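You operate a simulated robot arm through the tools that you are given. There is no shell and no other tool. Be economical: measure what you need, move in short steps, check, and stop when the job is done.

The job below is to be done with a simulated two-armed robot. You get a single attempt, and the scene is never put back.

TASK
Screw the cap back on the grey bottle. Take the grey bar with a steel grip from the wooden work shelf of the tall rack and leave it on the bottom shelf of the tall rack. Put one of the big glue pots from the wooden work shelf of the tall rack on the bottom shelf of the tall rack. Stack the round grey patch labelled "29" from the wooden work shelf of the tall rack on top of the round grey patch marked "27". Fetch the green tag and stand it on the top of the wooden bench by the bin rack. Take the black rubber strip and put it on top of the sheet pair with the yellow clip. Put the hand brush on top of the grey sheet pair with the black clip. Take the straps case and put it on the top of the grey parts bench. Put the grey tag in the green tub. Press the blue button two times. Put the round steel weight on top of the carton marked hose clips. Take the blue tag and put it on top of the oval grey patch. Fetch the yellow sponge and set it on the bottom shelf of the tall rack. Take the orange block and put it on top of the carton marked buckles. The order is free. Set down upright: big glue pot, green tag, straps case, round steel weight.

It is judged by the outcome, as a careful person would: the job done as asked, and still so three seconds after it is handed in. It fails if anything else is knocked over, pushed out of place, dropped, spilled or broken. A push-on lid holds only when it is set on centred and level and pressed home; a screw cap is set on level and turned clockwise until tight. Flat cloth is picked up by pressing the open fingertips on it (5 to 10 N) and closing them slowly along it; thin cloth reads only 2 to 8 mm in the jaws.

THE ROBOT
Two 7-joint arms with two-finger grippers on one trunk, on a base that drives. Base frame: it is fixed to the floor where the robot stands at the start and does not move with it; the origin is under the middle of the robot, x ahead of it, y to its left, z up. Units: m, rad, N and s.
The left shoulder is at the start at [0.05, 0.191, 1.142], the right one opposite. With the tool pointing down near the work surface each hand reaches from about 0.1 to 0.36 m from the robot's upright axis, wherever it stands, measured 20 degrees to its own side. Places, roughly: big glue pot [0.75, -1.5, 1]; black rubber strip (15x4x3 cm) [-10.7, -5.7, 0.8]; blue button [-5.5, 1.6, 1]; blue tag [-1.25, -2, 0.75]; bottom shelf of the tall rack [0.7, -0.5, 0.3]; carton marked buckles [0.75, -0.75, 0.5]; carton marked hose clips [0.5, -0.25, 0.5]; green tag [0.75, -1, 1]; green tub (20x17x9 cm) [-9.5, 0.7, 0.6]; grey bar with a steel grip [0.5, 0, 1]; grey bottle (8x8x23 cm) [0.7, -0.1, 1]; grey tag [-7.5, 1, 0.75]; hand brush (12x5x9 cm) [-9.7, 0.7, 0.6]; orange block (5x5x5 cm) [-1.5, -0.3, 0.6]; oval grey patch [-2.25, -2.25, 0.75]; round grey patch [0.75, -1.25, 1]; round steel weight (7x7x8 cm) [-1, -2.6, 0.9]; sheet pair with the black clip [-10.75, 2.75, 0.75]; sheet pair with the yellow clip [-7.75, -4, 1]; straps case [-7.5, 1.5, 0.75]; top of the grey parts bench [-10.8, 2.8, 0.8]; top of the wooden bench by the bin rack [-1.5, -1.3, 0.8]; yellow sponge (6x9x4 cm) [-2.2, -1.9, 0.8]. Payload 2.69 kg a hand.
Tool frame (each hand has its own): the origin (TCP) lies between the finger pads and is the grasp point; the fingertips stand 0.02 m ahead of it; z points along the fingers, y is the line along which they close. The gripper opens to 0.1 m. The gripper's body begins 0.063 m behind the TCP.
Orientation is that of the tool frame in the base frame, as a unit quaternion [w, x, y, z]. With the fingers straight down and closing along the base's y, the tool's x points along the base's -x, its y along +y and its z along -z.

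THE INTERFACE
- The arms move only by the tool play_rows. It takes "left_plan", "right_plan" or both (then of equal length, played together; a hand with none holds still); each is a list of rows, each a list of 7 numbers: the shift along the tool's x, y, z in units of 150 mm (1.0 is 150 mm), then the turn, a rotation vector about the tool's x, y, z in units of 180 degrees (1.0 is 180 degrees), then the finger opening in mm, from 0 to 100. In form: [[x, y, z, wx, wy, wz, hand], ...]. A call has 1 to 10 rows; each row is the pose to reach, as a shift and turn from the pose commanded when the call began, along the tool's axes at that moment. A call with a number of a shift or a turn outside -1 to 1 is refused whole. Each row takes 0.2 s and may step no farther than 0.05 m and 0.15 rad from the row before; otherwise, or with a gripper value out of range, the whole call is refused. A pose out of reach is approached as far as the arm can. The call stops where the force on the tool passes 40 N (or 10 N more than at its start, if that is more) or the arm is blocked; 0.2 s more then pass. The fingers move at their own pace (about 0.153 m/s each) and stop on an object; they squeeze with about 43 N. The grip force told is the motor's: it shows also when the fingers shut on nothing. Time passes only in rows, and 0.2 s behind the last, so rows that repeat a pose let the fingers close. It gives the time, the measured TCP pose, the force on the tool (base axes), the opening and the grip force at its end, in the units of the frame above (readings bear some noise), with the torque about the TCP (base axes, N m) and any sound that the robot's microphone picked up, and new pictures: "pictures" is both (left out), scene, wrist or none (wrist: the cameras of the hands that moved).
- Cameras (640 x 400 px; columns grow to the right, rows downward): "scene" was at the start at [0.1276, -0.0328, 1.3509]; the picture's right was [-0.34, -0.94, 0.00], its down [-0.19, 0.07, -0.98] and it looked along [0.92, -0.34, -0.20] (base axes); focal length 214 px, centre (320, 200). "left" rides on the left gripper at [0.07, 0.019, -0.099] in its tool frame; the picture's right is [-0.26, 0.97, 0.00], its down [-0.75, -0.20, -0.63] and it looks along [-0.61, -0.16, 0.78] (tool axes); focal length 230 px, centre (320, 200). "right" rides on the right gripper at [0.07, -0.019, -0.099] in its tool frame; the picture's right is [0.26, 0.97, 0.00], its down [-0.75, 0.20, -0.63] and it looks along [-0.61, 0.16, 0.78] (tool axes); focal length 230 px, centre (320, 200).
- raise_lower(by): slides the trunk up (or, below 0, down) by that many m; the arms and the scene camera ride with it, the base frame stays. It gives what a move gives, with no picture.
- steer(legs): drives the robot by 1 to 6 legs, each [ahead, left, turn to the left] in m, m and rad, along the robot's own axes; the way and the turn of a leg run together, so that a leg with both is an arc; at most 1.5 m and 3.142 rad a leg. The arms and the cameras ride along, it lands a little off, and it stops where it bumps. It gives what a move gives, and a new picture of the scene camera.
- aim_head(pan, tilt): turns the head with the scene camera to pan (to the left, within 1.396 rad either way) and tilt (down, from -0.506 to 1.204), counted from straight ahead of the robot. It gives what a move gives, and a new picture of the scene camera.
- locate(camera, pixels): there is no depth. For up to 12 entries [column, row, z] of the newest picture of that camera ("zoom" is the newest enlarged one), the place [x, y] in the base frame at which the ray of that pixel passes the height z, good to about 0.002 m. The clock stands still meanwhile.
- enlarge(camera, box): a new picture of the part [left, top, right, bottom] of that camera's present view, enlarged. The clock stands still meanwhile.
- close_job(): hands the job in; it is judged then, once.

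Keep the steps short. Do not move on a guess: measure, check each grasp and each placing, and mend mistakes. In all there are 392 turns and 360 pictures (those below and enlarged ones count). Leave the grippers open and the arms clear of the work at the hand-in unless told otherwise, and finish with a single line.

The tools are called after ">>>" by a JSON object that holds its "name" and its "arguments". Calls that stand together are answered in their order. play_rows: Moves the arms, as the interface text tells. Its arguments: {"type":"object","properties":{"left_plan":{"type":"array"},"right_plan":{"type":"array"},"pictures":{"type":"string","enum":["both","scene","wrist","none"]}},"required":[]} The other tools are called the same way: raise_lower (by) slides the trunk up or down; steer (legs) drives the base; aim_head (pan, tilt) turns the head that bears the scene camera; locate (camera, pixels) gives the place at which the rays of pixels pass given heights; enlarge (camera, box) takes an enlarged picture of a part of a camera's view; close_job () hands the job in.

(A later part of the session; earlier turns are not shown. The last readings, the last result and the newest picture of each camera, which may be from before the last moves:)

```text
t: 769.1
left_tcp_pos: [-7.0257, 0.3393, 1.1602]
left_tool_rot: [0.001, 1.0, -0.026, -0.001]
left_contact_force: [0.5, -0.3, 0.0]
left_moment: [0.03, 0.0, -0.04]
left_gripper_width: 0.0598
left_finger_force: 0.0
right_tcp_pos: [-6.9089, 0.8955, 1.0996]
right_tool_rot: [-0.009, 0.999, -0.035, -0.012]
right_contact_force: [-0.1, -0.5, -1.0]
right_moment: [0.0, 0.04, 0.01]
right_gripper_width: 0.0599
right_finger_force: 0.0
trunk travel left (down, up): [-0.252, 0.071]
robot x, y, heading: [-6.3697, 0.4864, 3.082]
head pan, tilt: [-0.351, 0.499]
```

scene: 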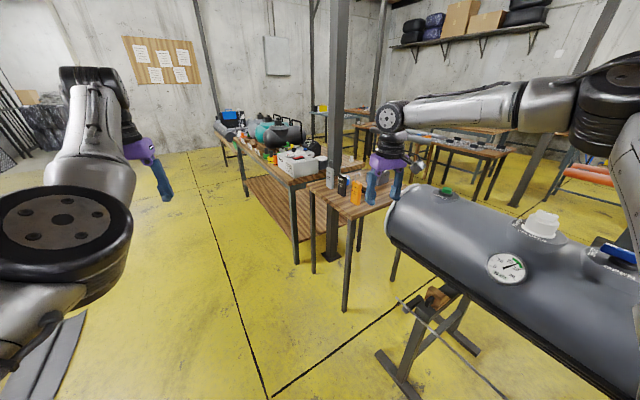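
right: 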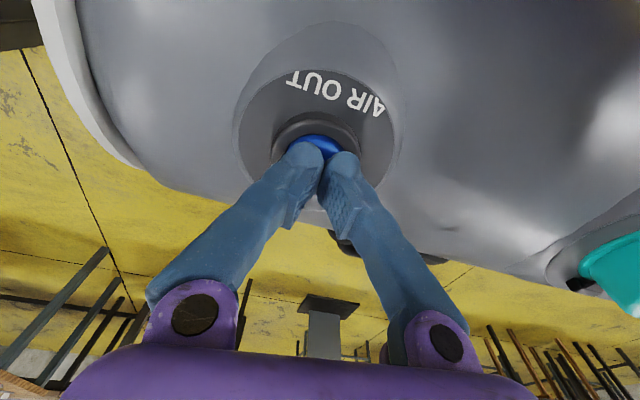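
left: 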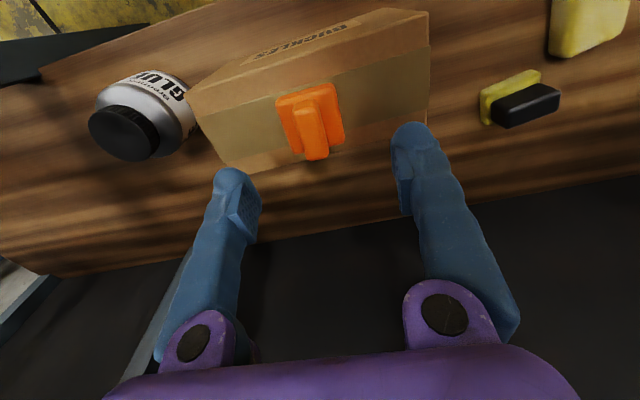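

>>> {"name": "enlarge", "arguments": {"camera": "scene", "box": [210, 100, 400, 220]}}

>>> {"name": "locate", "arguments": {"camera": "scene", "pixels": [[297, 182, 0.8], [365, 160, 0.8], [238, 140, 0.8], [273, 160, 0.8], [302, 172, 0.8], [345, 210, 0.75], [357, 202, 0.75], [296, 263, 0.0], [346, 310, 0.0], [248, 195, 0.0]]}}

```text
3.33 times, centred on (305, 160) of scene
```

zoom: 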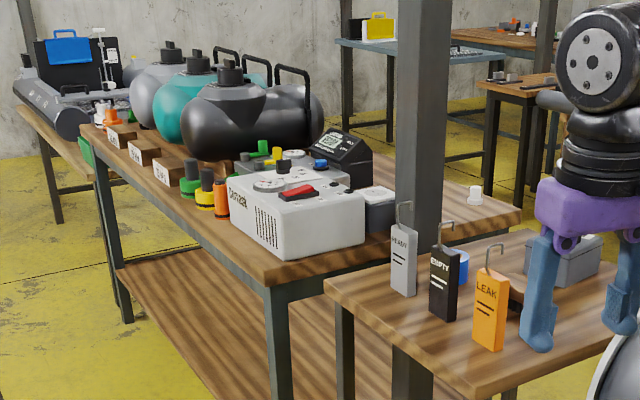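

```text
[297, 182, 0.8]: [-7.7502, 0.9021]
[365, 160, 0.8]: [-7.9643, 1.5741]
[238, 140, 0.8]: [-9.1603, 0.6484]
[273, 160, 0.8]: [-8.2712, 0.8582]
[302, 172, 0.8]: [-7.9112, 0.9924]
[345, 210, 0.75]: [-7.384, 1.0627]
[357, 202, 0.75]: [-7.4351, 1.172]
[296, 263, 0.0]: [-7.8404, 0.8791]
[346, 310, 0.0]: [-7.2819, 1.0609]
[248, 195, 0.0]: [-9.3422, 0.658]
```

The small table holds the grey, black and orange tags and the grey straps case. I face north and strafe left in front of it.

>>> {"name": "steer", "arguments": {"legs": [[0, -0.0, -1.51], [0, 1.05, 0]]}}

>>> {"name": "aim_head", "arguments": {"pan": 0.0, "tilt": 0.75}}

```text
t: 782.3
left_tcp_pos: [-7.6102, 1.1182, 1.1603]
left_tool_rot: [-0.001, 0.713, -0.701, -0.002]
left_contact_force: [0.3, -0.2, -0.2]
left_moment: [0.0, -0.03, -0.02]
left_gripper_width: 0.0599
left_finger_force: 0.1
right_tcp_pos: [-7.0464, 1.0393, 1.1009]
right_tool_rot: [0.014, -0.706, 0.708, 0.003]
right_contact_force: [0.8, -0.4, 0.0]
right_moment: [0.0, 0.01, 0.04]
right_gripper_width: 0.0601
right_finger_force: 0.0
trunk travel left (down, up): [-0.252, 0.071]
robot x, y, heading: [-7.4163, 0.4733, 1.581]
head pan, tilt: [-0.351, 0.499]
```

scene: 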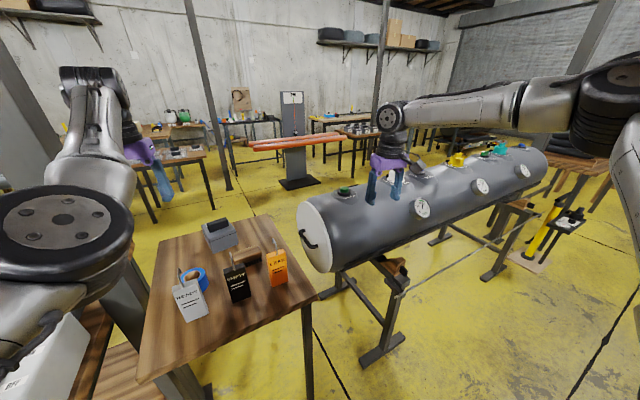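

```text
t: 783.1
left_tcp_pos: [-7.6094, 1.1187, 1.1589]
left_tool_rot: [-0.001, 0.713, -0.702, -0.002]
left_contact_force: [-0.5, 0.4, -0.6]
left_moment: [0.0, 0.01, -0.01]
left_gripper_width: 0.0601
left_finger_force: 0.0
right_tcp_pos: [-7.0445, 1.0387, 1.1001]
right_tool_rot: [0.014, -0.706, 0.708, 0.003]
right_contact_force: [1.0, -0.3, -0.4]
right_moment: [-0.02, -0.01, -0.03]
right_gripper_width: 0.06
right_finger_force: 0.1
trunk travel left (down, up): [-0.252, 0.071]
robot x, y, heading: [-7.4179, 0.4716, 1.581]
head pan, tilt: [0.0, 0.75]
```

scene: 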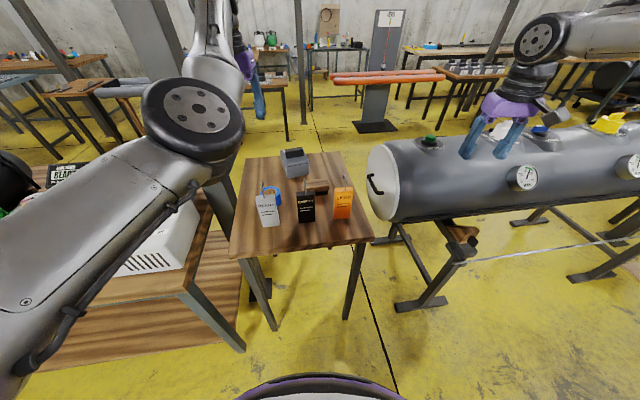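

>>> {"name": "locate", "arguments": {"camera": "scene", "pixels": [[268, 226, 0.7], [268, 226, 0.75], [268, 226, 0.8], [307, 221, 0.75], [266, 196, 0.85], [295, 176, 0.75], [283, 158, 0.85], [307, 155, 0.85], [245, 256, 0.75]]}}

>>> {"name": "play_rows", "arguments": {"left_plan": [[0, 0, 0, 0, 0, 0.047, 60], [0, 0, 0, 0, 0, 0.094, 60], [0, 0, 0, 0, 0, 0.141, 60], [0, 0, 0, 0, 0, 0.188, 60], [0, 0, 0, 0, 0, 0.235, 60], [0, 0, 0, 0, 0, 0.282, 60], [0, 0, 0, 0, 0, 0.329, 60], [0, 0, 0, 0, 0, 0.376, 60], [0, 0, 0, 0, 0, 0.423, 60], [0, 0, 0, 0, 0, 0.47, 60]], "pictures": "wrist"}}

```text
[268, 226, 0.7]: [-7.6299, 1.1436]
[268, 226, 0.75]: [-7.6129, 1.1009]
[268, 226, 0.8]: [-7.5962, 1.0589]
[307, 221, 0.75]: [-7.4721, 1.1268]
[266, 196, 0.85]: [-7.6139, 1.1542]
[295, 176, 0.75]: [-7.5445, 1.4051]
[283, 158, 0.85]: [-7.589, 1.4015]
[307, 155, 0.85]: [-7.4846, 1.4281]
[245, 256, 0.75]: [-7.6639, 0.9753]
```

```text
t: 785.3
left_tcp_pos: [-7.6092, 1.118, 1.1595]
left_tool_rot: [-0.001, -0.054, 0.999, 0.001]
left_contact_force: [0.1, 0.2, -0.3]
left_moment: [-0.02, 0.0, -0.02]
left_gripper_width: 0.0601
left_finger_force: 0.0
right_tcp_pos: [-7.046, 1.0385, 1.101]
right_tool_rot: [0.014, -0.705, 0.709, 0.003]
right_contact_force: [-0.6, -0.1, -0.6]
right_moment: [0.05, -0.05, -0.03]
right_gripper_width: 0.06
right_finger_force: 0.1
trunk travel left (down, up): [-0.252, 0.071]
robot x, y, heading: [-7.4177, 0.4752, 1.585]
head pan, tilt: [0.0, 0.75]
```

left: 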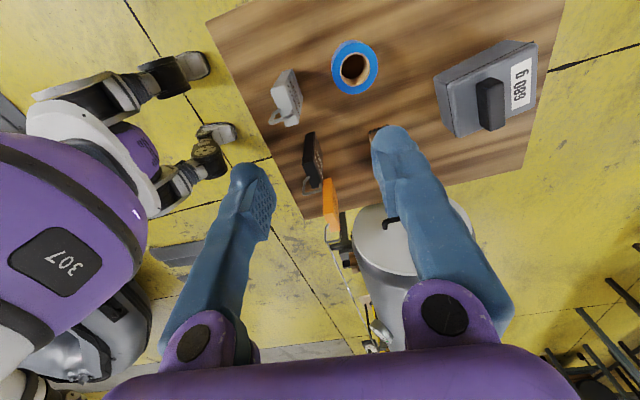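

>>> {"name": "enlarge", "arguments": {"camera": "left", "box": [240, 40, 360, 200]}}

>>> {"name": "locate", "arguments": {"camera": "left", "pixels": [[290, 70, 0.75], [290, 70, 0.7], [300, 100, 0.85], [287, 110, 0.85], [287, 95, 0.85], [208, 20, 0.75], [208, 20, 0.7], [300, 215, 0.75], [300, 215, 0.7]]}}

```text
2.50 times, centred on (300, 120) of left
```

zoom: 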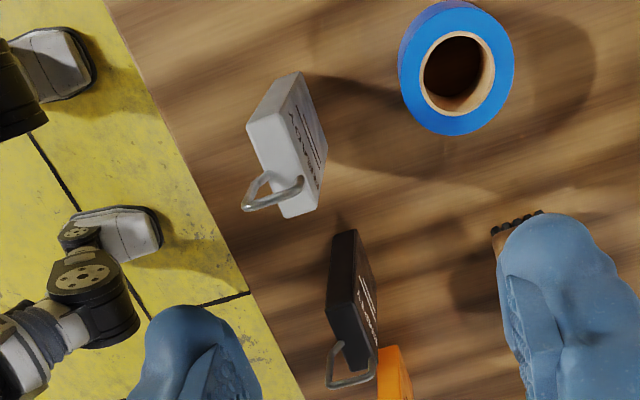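

```text
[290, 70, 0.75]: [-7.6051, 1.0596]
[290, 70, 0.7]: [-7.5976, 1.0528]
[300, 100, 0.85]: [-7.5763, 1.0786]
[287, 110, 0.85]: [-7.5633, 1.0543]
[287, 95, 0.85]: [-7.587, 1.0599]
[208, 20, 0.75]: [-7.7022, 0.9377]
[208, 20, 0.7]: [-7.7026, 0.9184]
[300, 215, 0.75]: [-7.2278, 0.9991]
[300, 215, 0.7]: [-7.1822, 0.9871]
```

>>> {"name": "locate", "arguments": {"camera": "left", "pixels": [[284.8, 106, 0.94], [276.8, 87, 0.94], [292, 125, 0.94]]}}

>>> {"name": "locate", "arguments": {"camera": "scene", "pixels": [[266, 195, 0.92], [266, 195, 0.94], [266, 195, 0.96], [268, 226, 0.8]]}}

```text
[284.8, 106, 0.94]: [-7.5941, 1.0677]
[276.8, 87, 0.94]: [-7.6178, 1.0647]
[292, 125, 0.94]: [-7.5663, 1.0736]
```

```text
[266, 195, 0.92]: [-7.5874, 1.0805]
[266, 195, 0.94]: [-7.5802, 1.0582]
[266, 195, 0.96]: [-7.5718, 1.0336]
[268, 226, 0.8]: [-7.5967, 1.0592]
```

The grey tag stands at ≈[-7.59,1.067], top ≈0.935. I descend over it and grip its faces.

>>> {"name": "play_rows", "arguments": {"left_plan": [[-0.05, -0.18, 0.1, 0, 0, -0.01, 70], [-0.089, -0.352, 0.25, 0, 0, -0.02, 70], [-0.089, -0.352, 0.5, 0, 0, -0.02, 70], [-0.089, -0.352, 0.75, 0, 0, -0.02, 70], [-0.089, -0.352, 1, 0, 0, -0.02, 70]], "pictures": "none"}}

>>> {"name": "play_rows", "arguments": {"left_plan": [[0, 0, 0.25, 0, 0, 0, 70], [0, 0, 0.5, 0, 0, 0, 70], [0, 0, 0.55, 0, 0, 0, 40], [0, 0, 0.55, 0, 0, 0, 5], [0, 0, 0.55, 0, 0, 0, 5]], "pictures": "wrist"}}

```text
t: 786.5
left_tcp_pos: [-7.5942, 1.0976, 0.993]
left_tool_rot: [-0.001, -0.086, 0.996, 0.002]
left_contact_force: [0.4, -0.1, 2.6]
left_moment: [-0.08, -0.04, 0.02]
left_gripper_width: 0.0703
left_finger_force: 0.3
left hand out of reach, approached as far as the arm can: row 1, 2, 3, 4, 5
right_tcp_pos: [-7.045, 1.0389, 1.1009]
right_tool_rot: [0.015, -0.706, 0.708, 0.004]
right_contact_force: [0.0, 0.0, 0.0]
right_moment: [-0.03, -0.01, -0.01]
right_gripper_width: 0.0599
right_finger_force: 0.1
trunk travel left (down, up): [-0.252, 0.071]
robot x, y, heading: [-7.4147, 0.4724, 1.584]
head pan, tilt: [0.0, 0.75]
```

```text
t: 786.8
left_tcp_pos: [-7.5955, 1.1002, 0.9927]
left_tool_rot: [-0.001, -0.087, 0.996, 0.013]
left_contact_force: [0.9, -1.4, 16.1]
left_moment: [-0.71, -0.15, 0.01]
left_gripper_width: 0.0722
left_finger_force: 1.2
right_tcp_pos: [-7.045, 1.0384, 1.1024]
right_tool_rot: [0.014, -0.707, 0.707, 0.003]
right_contact_force: [0.4, 0.0, -0.7]
right_moment: [-0.06, -0.02, -0.02]
right_gripper_width: 0.0602
right_finger_force: 0.1
trunk travel left (down, up): [-0.252, 0.071]
robot x, y, heading: [-7.4199, 0.4724, 1.584]
head pan, tilt: [0.0, 0.75]
stopped in row 1 (left hand): the force on the tool passed its limit at 61 N (the readings are from after the stop); the commanded pose is now the measured one
```

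left: 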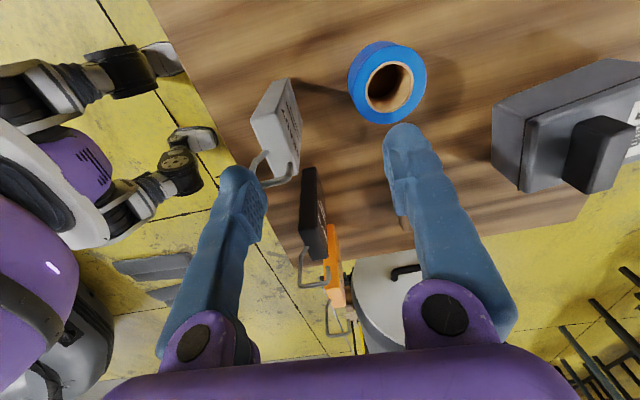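

The finger touched the hook as the arm couldn't come nearer. I lift 40 mm and shift the base back 0.035 instead.

>>> {"name": "play_rows", "arguments": {"left_plan": [[0, 0, -0.15, 0, 0, 0, 70], [0, 0, -0.3, 0, 0, 0, 70]], "pictures": "none"}}

>>> {"name": "steer", "arguments": {"legs": [[-0.04, 0, 0]]}}

>>> {"name": "play_rows", "arguments": {"left_plan": [[0, 0, 0.0, 0, 0, 0, 70]], "pictures": "wrist"}}

```text
t: 787.4
left_tcp_pos: [-7.5941, 1.1113, 1.0318]
left_tool_rot: [-0.001, -0.086, 0.996, 0.009]
left_contact_force: [-0.2, 0.7, -0.7]
left_moment: [0.0, 0.01, -0.01]
left_gripper_width: 0.0701
left_finger_force: 0.1
left hand out of reach, approached as far as the arm can: row 1, 2
right_tcp_pos: [-7.0451, 1.0388, 1.1005]
right_tool_rot: [0.014, -0.706, 0.708, 0.003]
right_contact_force: [0.2, 0.0, -0.1]
right_moment: [-0.01, 0.04, -0.02]
right_gripper_width: 0.0599
right_finger_force: 0.1
trunk travel left (down, up): [-0.252, 0.071]
robot x, y, heading: [-7.4162, 0.4721, 1.579]
head pan, tilt: [0.0, 0.75]
```

```text
t: 788.3
left_tcp_pos: [-7.5949, 1.0713, 1.0321]
left_tool_rot: [-0.001, -0.086, 0.996, 0.012]
left_contact_force: [-0.8, -0.7, -0.8]
left_moment: [0.0, 0.03, -0.01]
left_gripper_width: 0.07
left_finger_force: 0.2
right_tcp_pos: [-7.0452, 0.9975, 1.1029]
right_tool_rot: [0.015, -0.707, 0.707, 0.004]
right_contact_force: [0.1, -1.3, 0.6]
right_moment: [0.06, 0.01, -0.01]
right_gripper_width: 0.0601
right_finger_force: 0.0
trunk travel left (down, up): [-0.252, 0.071]
robot x, y, heading: [-7.4142, 0.4339, 1.581]
head pan, tilt: [0.0, 0.75]
```

scene: 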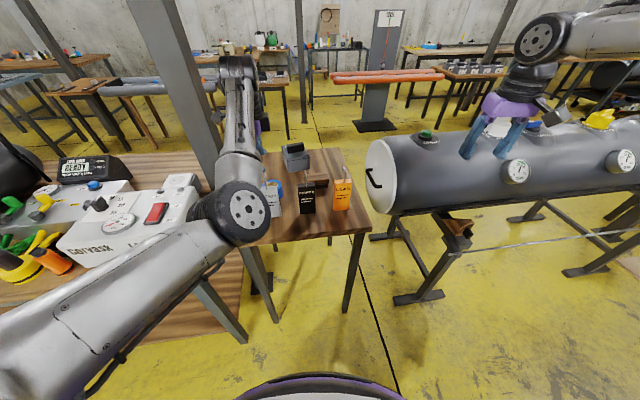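

```text
t: 788.7
left_tcp_pos: [-7.5936, 1.0702, 1.0307]
left_tool_rot: [-0.002, -0.088, 0.996, 0.011]
left_contact_force: [-0.1, 0.6, -0.7]
left_moment: [0.01, 0.02, 0.01]
left_gripper_width: 0.0701
left_finger_force: 0.2
right_tcp_pos: [-7.0435, 0.9987, 1.1001]
right_tool_rot: [-0.014, 0.707, -0.707, -0.002]
right_contact_force: [-0.5, -1.2, 0.8]
right_moment: [-0.04, 0.0, 0.01]
right_gripper_width: 0.0599
right_finger_force: 0.1
trunk travel left (down, up): [-0.252, 0.071]
robot x, y, heading: [-7.4157, 0.4329, 1.581]
head pan, tilt: [0.0, 0.75]
```

left: 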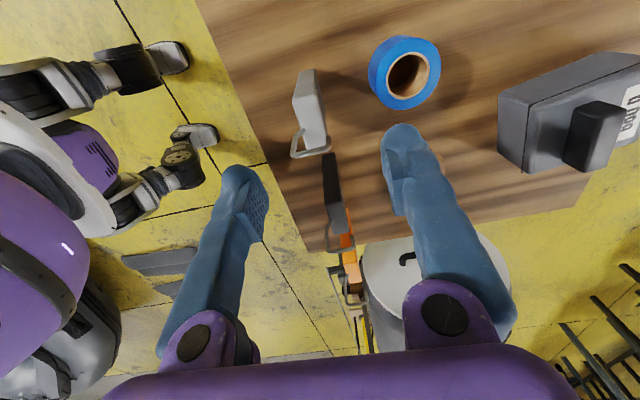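

>>> {"name": "locate", "arguments": {"camera": "left", "pixels": [[311, 120, 0.935], [299, 102, 0.935], [322, 140, 0.935], [305, 152, 0.97]]}}

```text
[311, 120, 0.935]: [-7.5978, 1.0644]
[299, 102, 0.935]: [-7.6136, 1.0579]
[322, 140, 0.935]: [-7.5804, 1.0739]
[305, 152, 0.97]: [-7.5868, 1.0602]
```

Centred. I descend by the trunk 0.105 and close.

>>> {"name": "raise_lower", "arguments": {"by": -0.105}}

>>> {"name": "play_rows", "arguments": {"left_plan": [[0, 0, 0, 0, 0, 0, 40], [0, 0, 0, 0, 0, 0, 5], [0, 0, 0, 0, 0, 0, 5], [0, 0, 0, 0, 0, 0, 5]], "pictures": "none"}}

```text
t: 790.1
left_tcp_pos: [-7.5946, 1.0714, 0.9276]
left_tool_rot: [-0.002, -0.086, 0.996, 0.01]
left_contact_force: [-0.1, 1.0, 1.0]
left_moment: [-0.03, -0.02, 0.01]
left_gripper_width: 0.0699
left_finger_force: 0.0
right_tcp_pos: [-7.0457, 0.9988, 0.9962]
right_tool_rot: [0.014, -0.706, 0.708, 0.003]
right_contact_force: [0.4, 0.6, 0.1]
right_moment: [-0.01, 0.0, -0.01]
right_gripper_width: 0.0602
right_finger_force: 0.1
trunk travel left (down, up): [-0.147, 0.176]
robot x, y, heading: [-7.4182, 0.4323, 1.585]
head pan, tilt: [0.0, 0.75]
```

```text
t: 791.1
left_tcp_pos: [-7.5951, 1.0709, 0.9264]
left_tool_rot: [-0.002, -0.087, 0.996, 0.011]
left_contact_force: [-0.5, 0.6, -0.4]
left_moment: [-0.05, 0.0, -0.04]
left_gripper_width: 0.0206
left_finger_force: 42.4
right_tcp_pos: [-7.044, 0.9986, 0.9955]
right_tool_rot: [0.014, -0.706, 0.708, 0.003]
right_contact_force: [0.8, -0.1, 0.0]
right_moment: [-0.01, 0.01, 0.0]
right_gripper_width: 0.0598
right_finger_force: 0.0
trunk travel left (down, up): [-0.147, 0.176]
robot x, y, heading: [-7.4147, 0.4293, 1.58]
head pan, tilt: [0.0, 0.75]
```

Gripped. I lift the tag, back off, and drive west along the long bench to the green tub.

>>> {"name": "raise_lower", "arguments": {"by": 0.17}}

>>> {"name": "steer", "arguments": {"legs": [[-0.45, 0, 0], [0, 0, 1.55], [1.3, 0, 0]]}}

>>> {"name": "aim_head", "arguments": {"pan": -0.3, "tilt": 0.6}}

```text
t: 793.0
left_tcp_pos: [-7.5945, 1.0714, 1.0972]
left_tool_rot: [-0.002, -0.087, 0.996, 0.011]
left_contact_force: [1.2, -0.1, -1.3]
left_moment: [-0.01, -0.03, 0.0]
left_gripper_width: 0.0206
left_finger_force: 43.2
right_tcp_pos: [-7.0443, 0.9984, 1.1656]
right_tool_rot: [0.014, -0.707, 0.707, 0.003]
right_contact_force: [-0.1, -0.6, 0.1]
right_moment: [0.0, 0.01, 0.0]
right_gripper_width: 0.0599
right_finger_force: 0.1
trunk travel left (down, up): [-0.317, 0.006]
robot x, y, heading: [-7.4165, 0.4299, 1.579]
head pan, tilt: [0.0, 0.75]
```

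```text
t: 795.4
left_tcp_pos: [-7.5867, 0.6693, 1.0979]
left_tool_rot: [-0.001, -0.082, 0.997, 0.01]
left_contact_force: [0.4, 0.1, -0.6]
left_moment: [0.05, 0.04, 0.01]
left_gripper_width: 0.0209
left_finger_force: 43.1
right_tcp_pos: [-7.0371, 0.5921, 1.1667]
right_tool_rot: [0.016, -0.703, 0.711, 0.004]
right_contact_force: [-0.4, -1.2, 0.2]
right_moment: [0.04, -0.02, -0.03]
right_gripper_width: 0.06
right_finger_force: 0.1
trunk travel left (down, up): [-0.317, 0.006]
robot x, y, heading: [-7.413, 0.0313, 1.57]
head pan, tilt: [0.0, 0.75]
stopped in leg 1: the robot was blocked; the commanded pose is now the measured one
```

scene: 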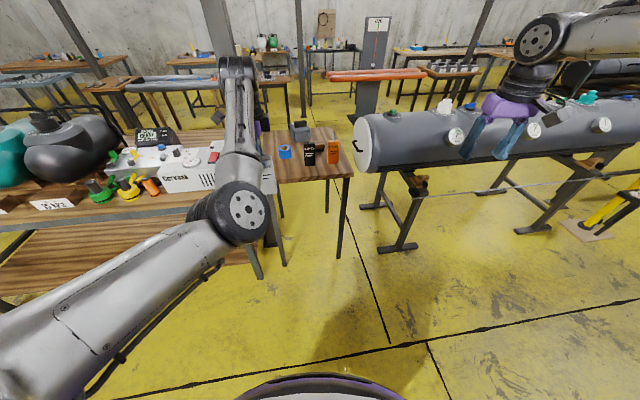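

```text
t: 796.2
left_tcp_pos: [-7.5855, 0.673, 1.0967]
left_tool_rot: [-0.002, -0.081, 0.997, 0.009]
left_contact_force: [0.1, -0.3, -0.7]
left_moment: [-0.02, -0.04, 0.01]
left_gripper_width: 0.0205
left_finger_force: 43.3
right_tcp_pos: [-7.0373, 0.596, 1.1642]
right_tool_rot: [0.013, -0.702, 0.712, 0.002]
right_contact_force: [1.0, 0.2, 0.1]
right_moment: [0.0, 0.01, -0.03]
right_gripper_width: 0.06
right_finger_force: 0.2
trunk travel left (down, up): [-0.317, 0.006]
robot x, y, heading: [-7.4102, 0.0312, 1.569]
head pan, tilt: [-0.3, 0.6]
```

scene: 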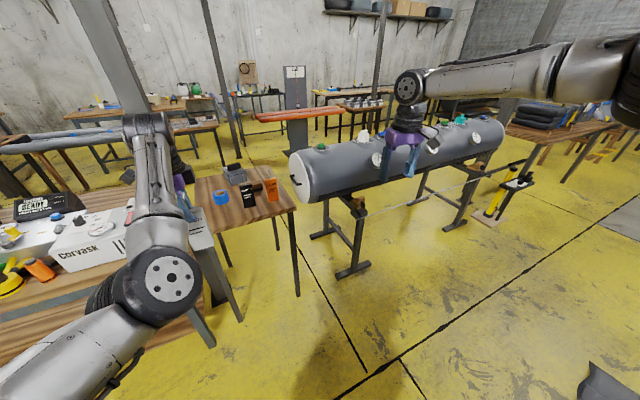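

>>> {"name": "steer", "arguments": {"legs": [[0.15, 0, 0], [0, 0, 1.55], [1.1, 0, 0]]}}

```text
t: 806.6
left_tcp_pos: [-9.1339, 0.0177, 1.0954]
left_tool_rot: [0.007, 0.759, -0.651, -0.006]
left_contact_force: [0.0, 0.1, -1.1]
left_moment: [-0.07, 0.0, 0.01]
left_gripper_width: 0.0208
left_finger_force: 43.2
right_tcp_pos: [-9.0504, 0.5641, 1.1653]
right_tool_rot: [-0.008, 1.0, -0.012, -0.011]
right_contact_force: [-0.4, 0.1, 0.2]
right_moment: [-0.03, -0.02, 0.01]
right_gripper_width: 0.0601
right_finger_force: 0.0
trunk travel left (down, up): [-0.317, 0.006]
robot x, y, heading: [-8.4934, 0.1825, 3.132]
head pan, tilt: [-0.3, 0.6]
```

scene: 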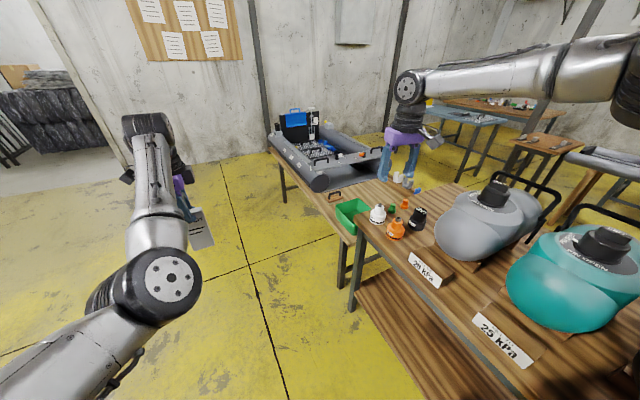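

>>> {"name": "locate", "arguments": {"camera": "scene", "pixels": [[352, 213, 0.65], [336, 207, 0.68], [370, 201, 0.68], [350, 236, 0.68], [348, 236, 0.6], [335, 196, 0.65], [341, 266, 0.0]]}}

>>> {"name": "enlarge", "arguments": {"camera": "scene", "box": [300, 170, 440, 250]}}

```text
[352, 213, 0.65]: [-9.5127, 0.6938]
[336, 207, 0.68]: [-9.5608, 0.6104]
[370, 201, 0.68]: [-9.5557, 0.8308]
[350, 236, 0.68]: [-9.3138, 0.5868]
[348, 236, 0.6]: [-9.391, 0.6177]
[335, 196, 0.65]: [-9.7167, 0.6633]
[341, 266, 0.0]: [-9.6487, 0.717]
```

```text
4.57 times, centred on (370, 210) of scene
```

zoom: 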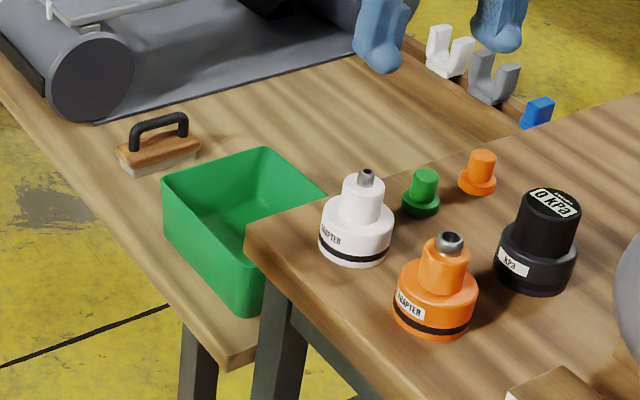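

Tub centre ≈[-9.48,0.70], the hand brush is at ≈[-9.72,0.66]. I drive up and turn to face them.

>>> {"name": "steer", "arguments": {"legs": [[0.82, 0.12, 0], [0, 0, -1.56]]}}

>>> {"name": "play_rows", "arguments": {"left_plan": [[0, 0, 0, 0, 0, 0, 5]], "pictures": "wrist"}}

```text
t: 814.9
left_tcp_pos: [-9.4816, 0.7173, 1.0964]
left_tool_rot: [-0.002, -0.067, 0.998, 0.01]
left_contact_force: [0.1, -0.7, -0.5]
left_moment: [0.0, 0.01, -0.02]
left_gripper_width: 0.0207
left_finger_force: 43.1
right_tcp_pos: [-8.9367, 0.6234, 1.1638]
right_tool_rot: [0.015, -0.692, 0.722, 0.002]
right_contact_force: [0.1, 0.0, 0.7]
right_moment: [0.0, -0.01, 0.04]
right_gripper_width: 0.06
right_finger_force: 0.1
trunk travel left (down, up): [-0.317, 0.006]
robot x, y, heading: [-9.3296, 0.0712, 1.542]
head pan, tilt: [-0.3, 0.6]
```

scene: 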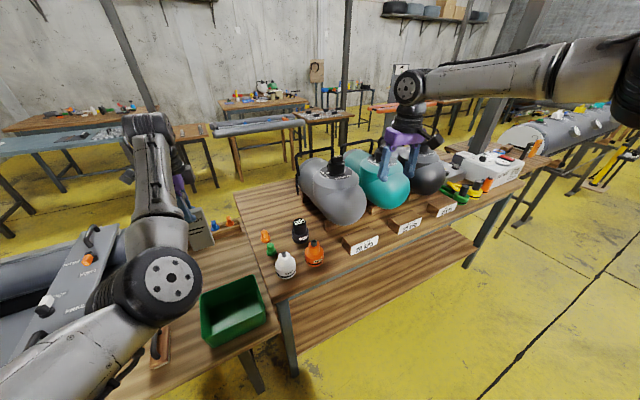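

```text
t: 815.3
left_tcp_pos: [-9.4829, 0.718, 1.0955]
left_tool_rot: [-0.001, -0.067, 0.998, 0.009]
left_contact_force: [-0.2, 0.2, -1.1]
left_moment: [-0.03, 0.0, -0.05]
left_gripper_width: 0.0207
left_finger_force: 42.9
right_tcp_pos: [-8.937, 0.6234, 1.1645]
right_tool_rot: [0.014, -0.692, 0.722, 0.003]
right_contact_force: [0.5, 0.3, -1.0]
right_moment: [-0.02, -0.02, 0.01]
right_gripper_width: 0.0601
right_finger_force: 0.1
trunk travel left (down, up): [-0.317, 0.006]
robot x, y, heading: [-9.3261, 0.0698, 1.544]
head pan, tilt: [-0.3, 0.6]
```

left: 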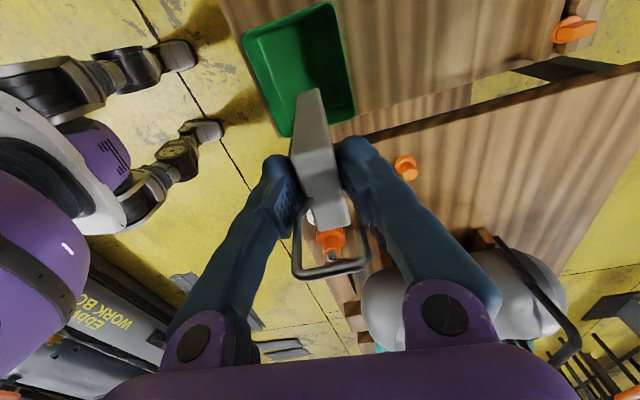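

>>> {"name": "locate", "arguments": {"camera": "left", "pixels": [[242, 32, 0.69], [330, 3, 0.69], [354, 108, 0.69], [290, 136, 0.69], [300, 70, 0.69]]}}

```text
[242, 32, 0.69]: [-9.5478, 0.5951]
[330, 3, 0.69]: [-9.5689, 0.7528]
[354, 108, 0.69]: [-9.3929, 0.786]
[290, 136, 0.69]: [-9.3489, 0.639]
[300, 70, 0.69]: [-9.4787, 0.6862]
```

>>> {"name": "steer", "arguments": {"legs": [[-0.028, -0.018, 0]]}}

>>> {"name": "play_rows", "arguments": {"right_plan": [[0.2, 0, 0, 0, 0, 0, 60], [0.4, 0, 0, 0, 0, 0, 60], [0.6, 0, 0, 0, 0, 0, 60]], "pictures": "none"}}

>>> {"name": "raise_lower", "arguments": {"by": -0.315}}

>>> {"name": "play_rows", "arguments": {"left_plan": [[0, 0, 0.1, 0, 0, 0, 5], [0, 0, 0.2, 0, 0, 0, 5], [0, 0, 0.3, 0, 0, 0, 5]], "pictures": "wrist"}}

```text
t: 816.2
left_tcp_pos: [-9.4666, 0.689, 1.096]
left_tool_rot: [-0.002, -0.067, 0.998, 0.01]
left_contact_force: [0.7, -0.2, -0.8]
left_moment: [0.03, -0.01, 0.0]
left_gripper_width: 0.0207
left_finger_force: 43.4
right_tcp_pos: [-8.9198, 0.5946, 1.1652]
right_tool_rot: [0.015, -0.692, 0.722, 0.003]
right_contact_force: [0.3, -0.6, -0.4]
right_moment: [0.04, 0.0, -0.01]
right_gripper_width: 0.06
right_finger_force: 0.1
trunk travel left (down, up): [-0.317, 0.006]
robot x, y, heading: [-9.3116, 0.0418, 1.543]
head pan, tilt: [-0.3, 0.6]
```

scene: 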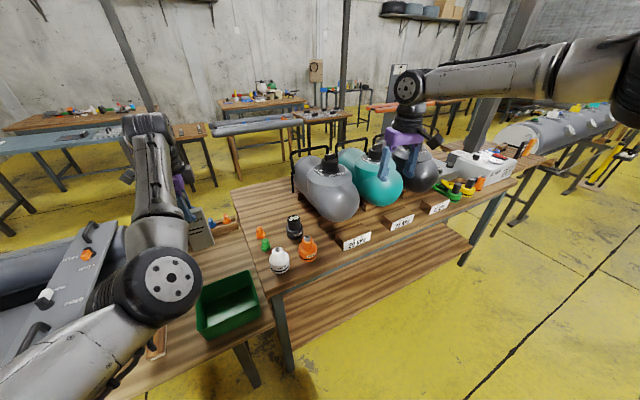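

```text
t: 817.0
left_tcp_pos: [-9.4656, 0.6885, 1.0964]
left_tool_rot: [-0.001, -0.067, 0.998, 0.01]
left_contact_force: [-0.7, -0.5, -0.4]
left_moment: [-0.01, 0.01, -0.02]
left_gripper_width: 0.0208
left_finger_force: 43.2
right_tcp_pos: [-8.9234, 0.5045, 1.1631]
right_tool_rot: [0.014, -0.692, 0.722, 0.004]
right_contact_force: [0.9, 0.2, 0.4]
right_moment: [0.01, 0.01, 0.01]
right_gripper_width: 0.0601
right_finger_force: 0.1
trunk travel left (down, up): [-0.317, 0.006]
robot x, y, heading: [-9.3138, 0.0404, 1.543]
head pan, tilt: [-0.3, 0.6]
```

```text
t: 820.1
left_tcp_pos: [-9.4657, 0.689, 0.7806]
left_tool_rot: [-0.001, -0.067, 0.998, 0.009]
left_contact_force: [-0.6, 0.2, -1.4]
left_moment: [0.0, 0.01, 0.0]
left_gripper_width: 0.0205
left_finger_force: 43.2
right_tcp_pos: [-8.9234, 0.5047, 0.8483]
right_tool_rot: [0.014, -0.692, 0.722, 0.003]
right_contact_force: [0.0, -0.3, -0.4]
right_moment: [-0.01, 0.01, 0.0]
right_gripper_width: 0.0598
right_finger_force: 0.1
trunk travel left (down, up): [-0.002, 0.321]
robot x, y, heading: [-9.3122, 0.0436, 1.544]
head pan, tilt: [-0.3, 0.6]
```

```text
t: 820.9
left_tcp_pos: [-9.4667, 0.6904, 0.7517]
left_tool_rot: [-0.002, -0.068, 0.997, 0.023]
left_contact_force: [-0.6, -2.8, 17.2]
left_moment: [-0.21, 0.0, -0.03]
left_gripper_width: 0.0206
left_finger_force: 43.7
right_tcp_pos: [-8.9231, 0.5044, 0.8484]
right_tool_rot: [0.013, -0.692, 0.722, 0.003]
right_contact_force: [0.7, -0.1, -0.1]
right_moment: [-0.01, -0.02, 0.0]
right_gripper_width: 0.0599
right_finger_force: 0.0
trunk travel left (down, up): [-0.002, 0.321]
robot x, y, heading: [-9.3119, 0.046, 1.544]
head pan, tilt: [-0.3, 0.6]
stopped in row 3 (left hand): the force on the tool passed its limit at 47 N (the readings are from after the stop); the commanded pose is now the measured one
```

left: 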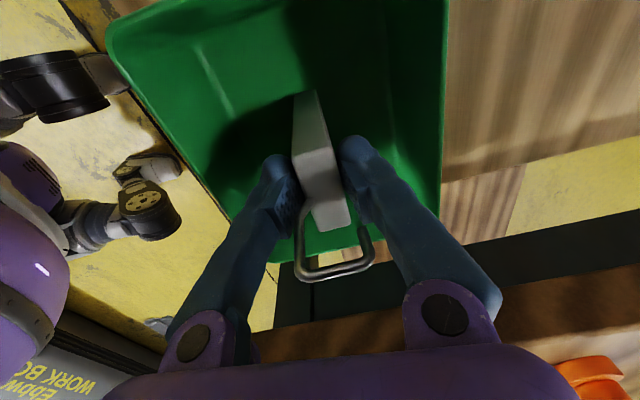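

The tag touches the tub floor. I release and rise.

>>> {"name": "play_rows", "arguments": {"left_plan": [[0, 0, -0.01, 0, 0, 0, 25], [0, 0, -0.01, 0, 0, 0, 40], [0, 0, -0.01, 0, 0, 0, 60], [0, 0, -0.01, 0, 0, 0, 60]], "pictures": "none"}}

>>> {"name": "raise_lower", "arguments": {"by": 0.3}}

>>> {"name": "play_rows", "arguments": {"left_plan": [[0, 0, 0, 0, 0, 0, 80]], "pictures": "wrist"}}

```text
t: 821.9
left_tcp_pos: [-9.467, 0.6905, 0.7484]
left_tool_rot: [-0.002, -0.068, 0.998, 0.018]
left_contact_force: [0.3, 0.4, -0.4]
left_moment: [0.04, 0.01, 0.0]
left_gripper_width: 0.06
left_finger_force: 0.0
right_tcp_pos: [-8.9246, 0.506, 0.8487]
right_tool_rot: [0.014, -0.692, 0.721, 0.002]
right_contact_force: [0.3, 0.4, 0.6]
right_moment: [-0.02, 0.0, -0.01]
right_gripper_width: 0.0597
right_finger_force: 0.1
trunk travel left (down, up): [-0.002, 0.321]
robot x, y, heading: [-9.3109, 0.0435, 1.542]
head pan, tilt: [-0.3, 0.6]
```

```text
t: 824.9
left_tcp_pos: [-9.4676, 0.6917, 1.0483]
left_tool_rot: [-0.001, -0.068, 0.997, 0.019]
left_contact_force: [0.0, 0.8, 0.1]
left_moment: [-0.02, -0.03, -0.01]
left_gripper_width: 0.0596
left_finger_force: 0.0
right_tcp_pos: [-8.9243, 0.5049, 1.1481]
right_tool_rot: [0.014, -0.693, 0.721, 0.003]
right_contact_force: [0.1, -0.7, -0.7]
right_moment: [-0.03, 0.01, -0.01]
right_gripper_width: 0.0601
right_finger_force: 0.1
trunk travel left (down, up): [-0.302, 0.021]
robot x, y, heading: [-9.3126, 0.042, 1.545]
head pan, tilt: [-0.3, 0.6]
```

```text
t: 825.3
left_tcp_pos: [-9.4665, 0.6916, 1.0485]
left_tool_rot: [-0.002, -0.067, 0.998, 0.019]
left_contact_force: [0.1, 1.0, -0.1]
left_moment: [0.0, 0.0, 0.04]
left_gripper_width: 0.08
left_finger_force: 0.2
right_tcp_pos: [-8.9238, 0.5047, 1.1482]
right_tool_rot: [0.015, -0.692, 0.722, 0.003]
right_contact_force: [-0.2, 0.6, 0.6]
right_moment: [0.0, -0.01, -0.02]
right_gripper_width: 0.0602
right_finger_force: 0.0
trunk travel left (down, up): [-0.302, 0.021]
robot x, y, heading: [-9.3168, 0.043, 1.547]
head pan, tilt: [-0.3, 0.6]
```

left: 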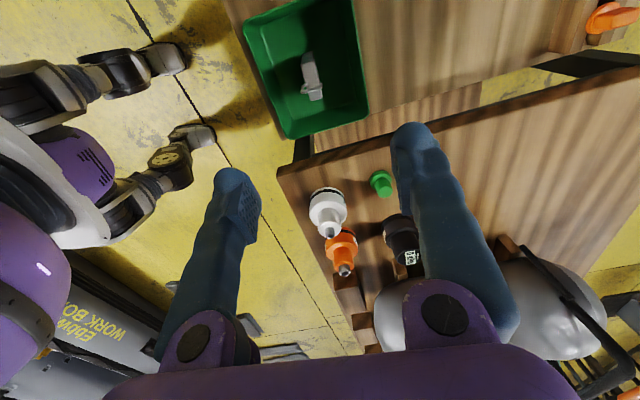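

The grey tag lies in the tub. Next the hand brush: I rotate the left hand back to natural yaw and strafe left 0.25.

>>> {"name": "play_rows", "arguments": {"left_plan": [[0, 0, 0, 0, 0, -0.045, 80], [0, 0, 0, 0, 0, -0.09, 80], [0, 0, 0, 0, 0, -0.135, 80], [0, 0, 0, 0, 0, -0.18, 80], [0, 0, 0, 0, 0, -0.225, 80], [0, 0, 0, 0, 0, -0.27, 80], [0, 0, 0, 0, 0, -0.315, 80], [0, 0, 0, 0, 0, -0.36, 80], [0, 0, 0, 0, 0, -0.405, 80], [0, 0, 0, 0, 0, -0.447, 80]], "pictures": "none"}}

>>> {"name": "steer", "arguments": {"legs": [[-0.03, 0.25, 0]]}}

>>> {"name": "raise_lower", "arguments": {"by": -0.18}}

>>> {"name": "play_rows", "arguments": {"left_plan": [[0, 0, 0, 0, 0, 0, 80]], "pictures": "wrist"}}

```text
t: 827.5
left_tcp_pos: [-9.4659, 0.6908, 1.0469]
left_tool_rot: [0.011, -0.697, 0.716, 0.016]
left_contact_force: [-0.4, -0.1, 0.0]
left_moment: [0.04, 0.01, 0.02]
left_gripper_width: 0.0797
left_finger_force: 0.1
right_tcp_pos: [-8.9248, 0.506, 1.1486]
right_tool_rot: [0.014, -0.692, 0.722, 0.002]
right_contact_force: [0.6, 0.1, -0.4]
right_moment: [0.02, -0.02, 0.01]
right_gripper_width: 0.06
right_finger_force: 0.1
trunk travel left (down, up): [-0.302, 0.021]
robot x, y, heading: [-9.3106, 0.0452, 1.546]
head pan, tilt: [-0.3, 0.6]
```

```text
t: 830.3
left_tcp_pos: [-9.7114, 0.6688, 1.0481]
left_tool_rot: [0.01, -0.695, 0.718, 0.016]
left_contact_force: [0.0, -1.2, 0.0]
left_moment: [0.01, 0.01, 0.02]
left_gripper_width: 0.0802
left_finger_force: 0.0
right_tcp_pos: [-9.1711, 0.4822, 1.1479]
right_tool_rot: [0.014, -0.691, 0.722, 0.001]
right_contact_force: [-0.6, -0.5, 0.3]
right_moment: [-0.02, 0.02, 0.01]
right_gripper_width: 0.0596
right_finger_force: 0.2
trunk travel left (down, up): [-0.302, 0.021]
robot x, y, heading: [-9.5604, 0.0194, 1.543]
head pan, tilt: [-0.3, 0.6]
```

scene: 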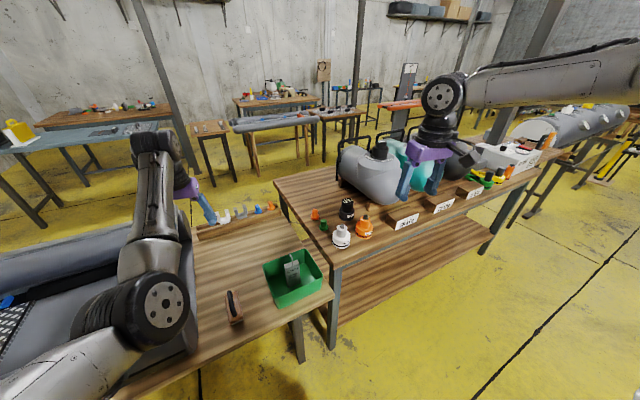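

```text
t: 832.3
left_tcp_pos: [-9.7132, 0.6683, 0.8671]
left_tool_rot: [0.011, -0.695, 0.719, 0.015]
left_contact_force: [0.7, 0.2, -0.6]
left_moment: [0.01, 0.01, -0.03]
left_gripper_width: 0.0801
left_finger_force: 0.0
right_tcp_pos: [-9.1706, 0.4813, 0.9686]
right_tool_rot: [0.015, -0.691, 0.723, 0.003]
right_contact_force: [0.7, -0.7, -0.8]
right_moment: [-0.02, 0.02, -0.01]
right_gripper_width: 0.0602
right_finger_force: 0.0
trunk travel left (down, up): [-0.122, 0.201]
robot x, y, heading: [-9.5581, 0.0224, 1.539]
head pan, tilt: [-0.3, 0.6]
```

```text
t: 832.7
left_tcp_pos: [-9.7118, 0.6679, 0.868]
left_tool_rot: [0.01, -0.696, 0.718, 0.015]
left_contact_force: [0.2, -0.3, -0.2]
left_moment: [0.01, -0.02, 0.04]
left_gripper_width: 0.0799
left_finger_force: 0.0
right_tcp_pos: [-9.1705, 0.4819, 0.9683]
right_tool_rot: [0.014, -0.691, 0.723, 0.002]
right_contact_force: [0.4, -0.1, 1.1]
right_moment: [-0.01, 0.01, 0.02]
right_gripper_width: 0.0598
right_finger_force: 0.1
trunk travel left (down, up): [-0.122, 0.201]
robot x, y, heading: [-9.5574, 0.0206, 1.54]
head pan, tilt: [-0.3, 0.6]
```

left: 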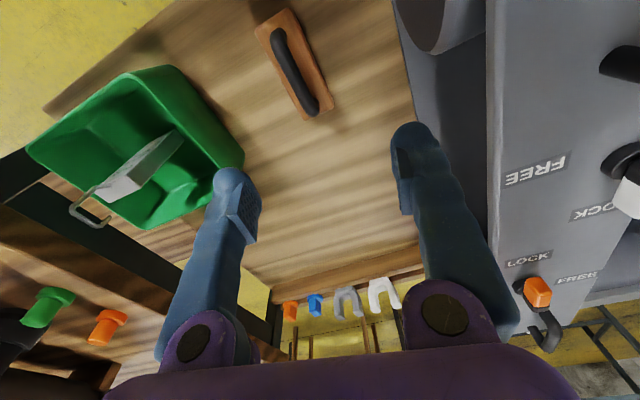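

>>> {"name": "locate", "arguments": {"camera": "left", "pixels": [[296, 72, 0.7], [277, 38, 0.7], [313, 108, 0.7], [296, 72, 0.71], [258, 25, 0.65], [328, 100, 0.65]]}}

```text
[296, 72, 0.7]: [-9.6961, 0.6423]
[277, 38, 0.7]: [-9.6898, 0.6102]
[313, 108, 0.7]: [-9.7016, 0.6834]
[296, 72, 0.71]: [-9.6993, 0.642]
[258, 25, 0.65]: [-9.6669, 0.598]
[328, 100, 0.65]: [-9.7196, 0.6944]
```

>>> {"name": "play_rows", "arguments": {"left_plan": [[0.07, -0.05, 0, 0, 0, -0.03, 50], [0.15, -0.105, 0, 0, 0, -0.061, 50], [0.15, -0.105, 0.15, 0, 0, -0.061, 50], [0.15, -0.105, 0.33, 0, 0, -0.061, 50]], "pictures": "none"}}

>>> {"name": "raise_lower", "arguments": {"by": -0.115}}

>>> {"name": "play_rows", "arguments": {"left_plan": [[0, 0, 0, 0, 0, 0, 50]], "pictures": "wrist"}}

```text
t: 833.7
left_tcp_pos: [-9.6986, 0.6488, 0.8184]
left_tool_rot: [-0.013, 0.761, -0.648, -0.014]
left_contact_force: [0.1, -0.7, 0.0]
left_moment: [-0.01, -0.04, 0.01]
left_gripper_width: 0.0501
left_finger_force: 0.1
left hand out of reach, approached as far as the arm can: row 2
right_tcp_pos: [-9.1693, 0.4816, 0.9682]
right_tool_rot: [0.014, -0.691, 0.722, 0.002]
right_contact_force: [0.3, 0.1, 0.0]
right_moment: [0.01, 0.02, -0.03]
right_gripper_width: 0.06
right_finger_force: 0.0
trunk travel left (down, up): [-0.122, 0.201]
robot x, y, heading: [-9.5593, 0.0194, 1.544]
head pan, tilt: [-0.3, 0.6]
```

```text
t: 835.1
left_tcp_pos: [-9.699, 0.6475, 0.7024]
left_tool_rot: [-0.011, 0.761, -0.648, -0.015]
left_contact_force: [-0.3, 0.8, 0.4]
left_moment: [-0.02, -0.04, -0.02]
left_gripper_width: 0.0504
left_finger_force: 0.1
right_tcp_pos: [-9.1705, 0.4798, 0.853]
right_tool_rot: [0.013, -0.691, 0.723, 0.003]
right_contact_force: [-0.1, -0.7, 0.1]
right_moment: [0.02, -0.03, 0.0]
right_gripper_width: 0.0599
right_finger_force: 0.0
trunk travel left (down, up): [-0.007, 0.316]
robot x, y, heading: [-9.5561, 0.0197, 1.542]
head pan, tilt: [-0.3, 0.6]
```

```text
t: 835.5
left_tcp_pos: [-9.6979, 0.6472, 0.701]
left_tool_rot: [-0.012, 0.761, -0.649, -0.014]
left_contact_force: [-0.9, -0.6, -0.4]
left_moment: [-0.02, -0.01, 0.03]
left_gripper_width: 0.05
left_finger_force: 0.0
right_tcp_pos: [-9.171, 0.482, 0.8524]
right_tool_rot: [0.015, -0.691, 0.723, 0.002]
right_contact_force: [0.2, -0.3, -0.1]
right_moment: [0.02, 0.02, 0.03]
right_gripper_width: 0.0602
right_finger_force: 0.1
trunk travel left (down, up): [-0.007, 0.316]
robot x, y, heading: [-9.5583, 0.0205, 1.544]
head pan, tilt: [-0.3, 0.6]
```

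left: 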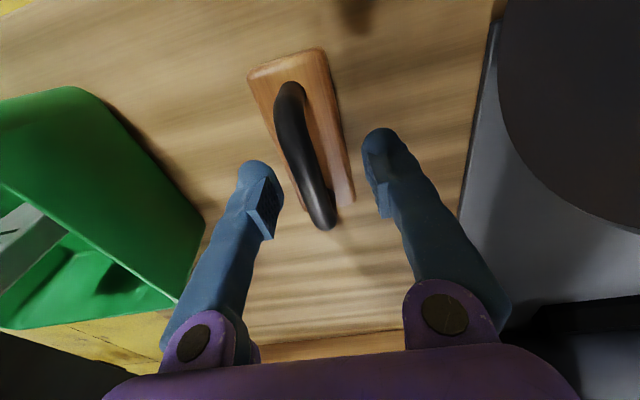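

I shift the base back 25 mm to centre on the handle and close.

>>> {"name": "steer", "arguments": {"legs": [[-0.027, 0, 0]]}}

>>> {"name": "play_rows", "arguments": {"left_plan": [[0, 0, 0, 0, 0, 0, 30], [0, 0, 0, 0, 0, 0, 5], [0, 0, 0, 0, 0, 0, 5], [0, 0, 0, 0, 0, 0, 5]], "pictures": "none"}}

>>> {"name": "raise_lower", "arguments": {"by": 0.3}}

>>> {"name": "play_rows", "arguments": {"left_plan": [[0, 0, 0, 0, 0, 0, 5]], "pictures": "wrist"}}

```text
t: 836.4
left_tcp_pos: [-9.6988, 0.6225, 0.701]
left_tool_rot: [-0.013, 0.761, -0.649, -0.014]
left_contact_force: [0.5, -0.7, -0.2]
left_moment: [0.03, -0.01, 0.0]
left_gripper_width: 0.0502
left_finger_force: 0.1
right_tcp_pos: [-9.1711, 0.456, 0.8547]
right_tool_rot: [0.015, -0.691, 0.723, 0.003]
right_contact_force: [1.3, 1.0, 0.3]
right_moment: [-0.01, 0.0, 0.02]
right_gripper_width: 0.06
right_finger_force: 0.1
trunk travel left (down, up): [-0.007, 0.316]
robot x, y, heading: [-9.5624, -0.0039, 1.539]
head pan, tilt: [-0.3, 0.6]
```

scene: 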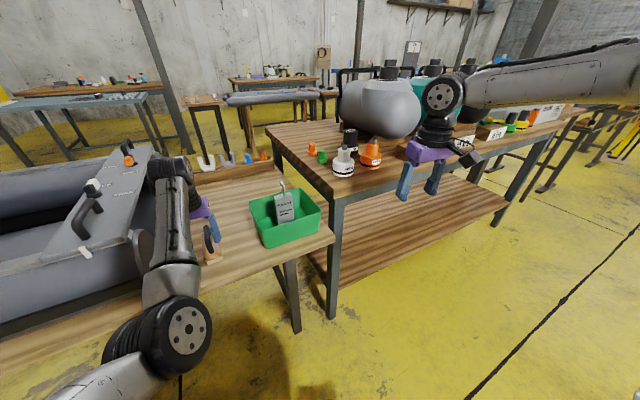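

```text
t: 837.4
left_tcp_pos: [-9.699, 0.6212, 0.7019]
left_tool_rot: [-0.013, 0.761, -0.649, -0.015]
left_contact_force: [1.2, 0.5, -0.1]
left_moment: [0.04, -0.03, -0.02]
left_gripper_width: 0.0149
left_finger_force: 41.2
right_tcp_pos: [-9.171, 0.4558, 0.8527]
right_tool_rot: [0.014, -0.691, 0.723, 0.002]
right_contact_force: [0.7, -0.1, 0.0]
right_moment: [-0.02, -0.01, -0.05]
right_gripper_width: 0.06
right_finger_force: 0.0
trunk travel left (down, up): [-0.007, 0.316]
robot x, y, heading: [-9.5594, -0.0079, 1.541]
head pan, tilt: [-0.3, 0.6]
```

```text
t: 840.4
left_tcp_pos: [-9.6995, 0.6214, 1.0025]
left_tool_rot: [-0.013, 0.761, -0.649, -0.014]
left_contact_force: [0.9, 0.2, -1.7]
left_moment: [-0.09, -0.03, -0.03]
left_gripper_width: 0.015
left_finger_force: 41.4
right_tcp_pos: [-9.1721, 0.4556, 1.1532]
right_tool_rot: [0.014, -0.691, 0.722, 0.002]
right_contact_force: [0.4, 0.2, -1.2]
right_moment: [0.02, 0.02, -0.03]
right_gripper_width: 0.06
right_finger_force: 0.0
trunk travel left (down, up): [-0.307, 0.016]
robot x, y, heading: [-9.56, -0.0048, 1.538]
head pan, tilt: [-0.3, 0.6]
```

```text
t: 840.8
left_tcp_pos: [-9.6983, 0.6228, 1.0021]
left_tool_rot: [-0.013, 0.761, -0.648, -0.014]
left_contact_force: [-1.0, -0.6, -1.9]
left_moment: [-0.03, -0.02, -0.02]
left_gripper_width: 0.0151
left_finger_force: 40.6
right_tcp_pos: [-9.1706, 0.4544, 1.1534]
right_tool_rot: [0.013, -0.691, 0.722, 0.003]
right_contact_force: [-0.5, 0.1, 0.2]
right_moment: [0.02, 0.0, 0.01]
right_gripper_width: 0.06
right_finger_force: 0.0
trunk travel left (down, up): [-0.307, 0.016]
robot x, y, heading: [-9.5562, -0.004, 1.536]
head pan, tilt: [-0.3, 0.6]
```

left: 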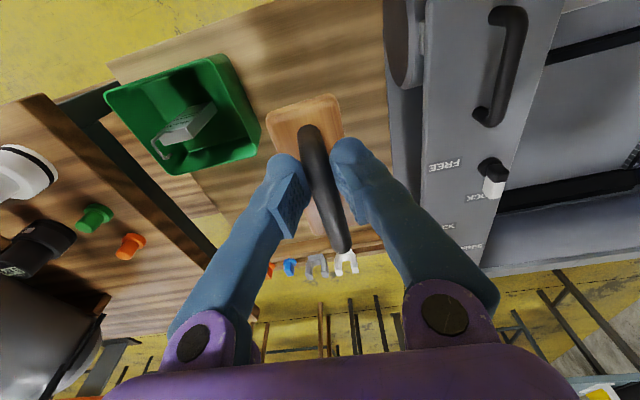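

The brush is held. The sheet pair and grey bench are to the north-west; I turn west, drive around the inflatable's end and look.

>>> {"name": "steer", "arguments": {"legs": [[-0.1, 0, 0], [0, 0, 1.6], [1.4, 0, 0], [0, 0, -0.8]]}}

```text
t: 854.8
left_tcp_pos: [-11.5693, 0.1422, 1.0021]
left_tool_rot: [-0.006, 0.959, -0.284, -0.018]
left_contact_force: [-0.3, 0.4, -1.6]
left_moment: [-0.03, 0.01, -0.01]
left_gripper_width: 0.0148
left_finger_force: 41.3
right_tcp_pos: [-11.0921, 0.4234, 1.1531]
right_tool_rot: [-0.012, 0.925, -0.38, -0.007]
right_contact_force: [0.2, -0.3, 0.9]
right_moment: [-0.04, -0.01, -0.03]
right_gripper_width: 0.0598
right_finger_force: 0.1
trunk travel left (down, up): [-0.307, 0.016]
robot x, y, heading: [-11.0095, -0.1737, 2.374]
head pan, tilt: [-0.3, 0.6]
```

scene: 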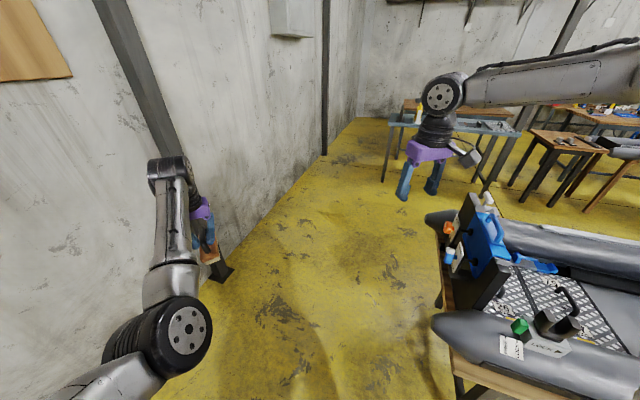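

>>> {"name": "locate", "arguments": {"camera": "scene", "pixels": [[228, 275, 0.0], [322, 153, 0.0], [340, 130, 0.0], [425, 216, 0.75], [432, 320, 0.75], [438, 300, 0.0], [386, 182, 0.0], [388, 127, 0.8], [520, 135, 0.8], [490, 190, 0.0], [437, 225, 0.6]]}}

```text
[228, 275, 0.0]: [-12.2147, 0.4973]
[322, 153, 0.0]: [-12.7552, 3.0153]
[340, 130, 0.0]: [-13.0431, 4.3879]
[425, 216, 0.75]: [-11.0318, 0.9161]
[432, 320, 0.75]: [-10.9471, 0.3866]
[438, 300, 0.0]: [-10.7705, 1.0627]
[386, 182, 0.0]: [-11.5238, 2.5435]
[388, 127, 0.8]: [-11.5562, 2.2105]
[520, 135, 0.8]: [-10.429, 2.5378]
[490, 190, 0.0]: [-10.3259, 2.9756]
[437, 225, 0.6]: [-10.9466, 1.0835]
```

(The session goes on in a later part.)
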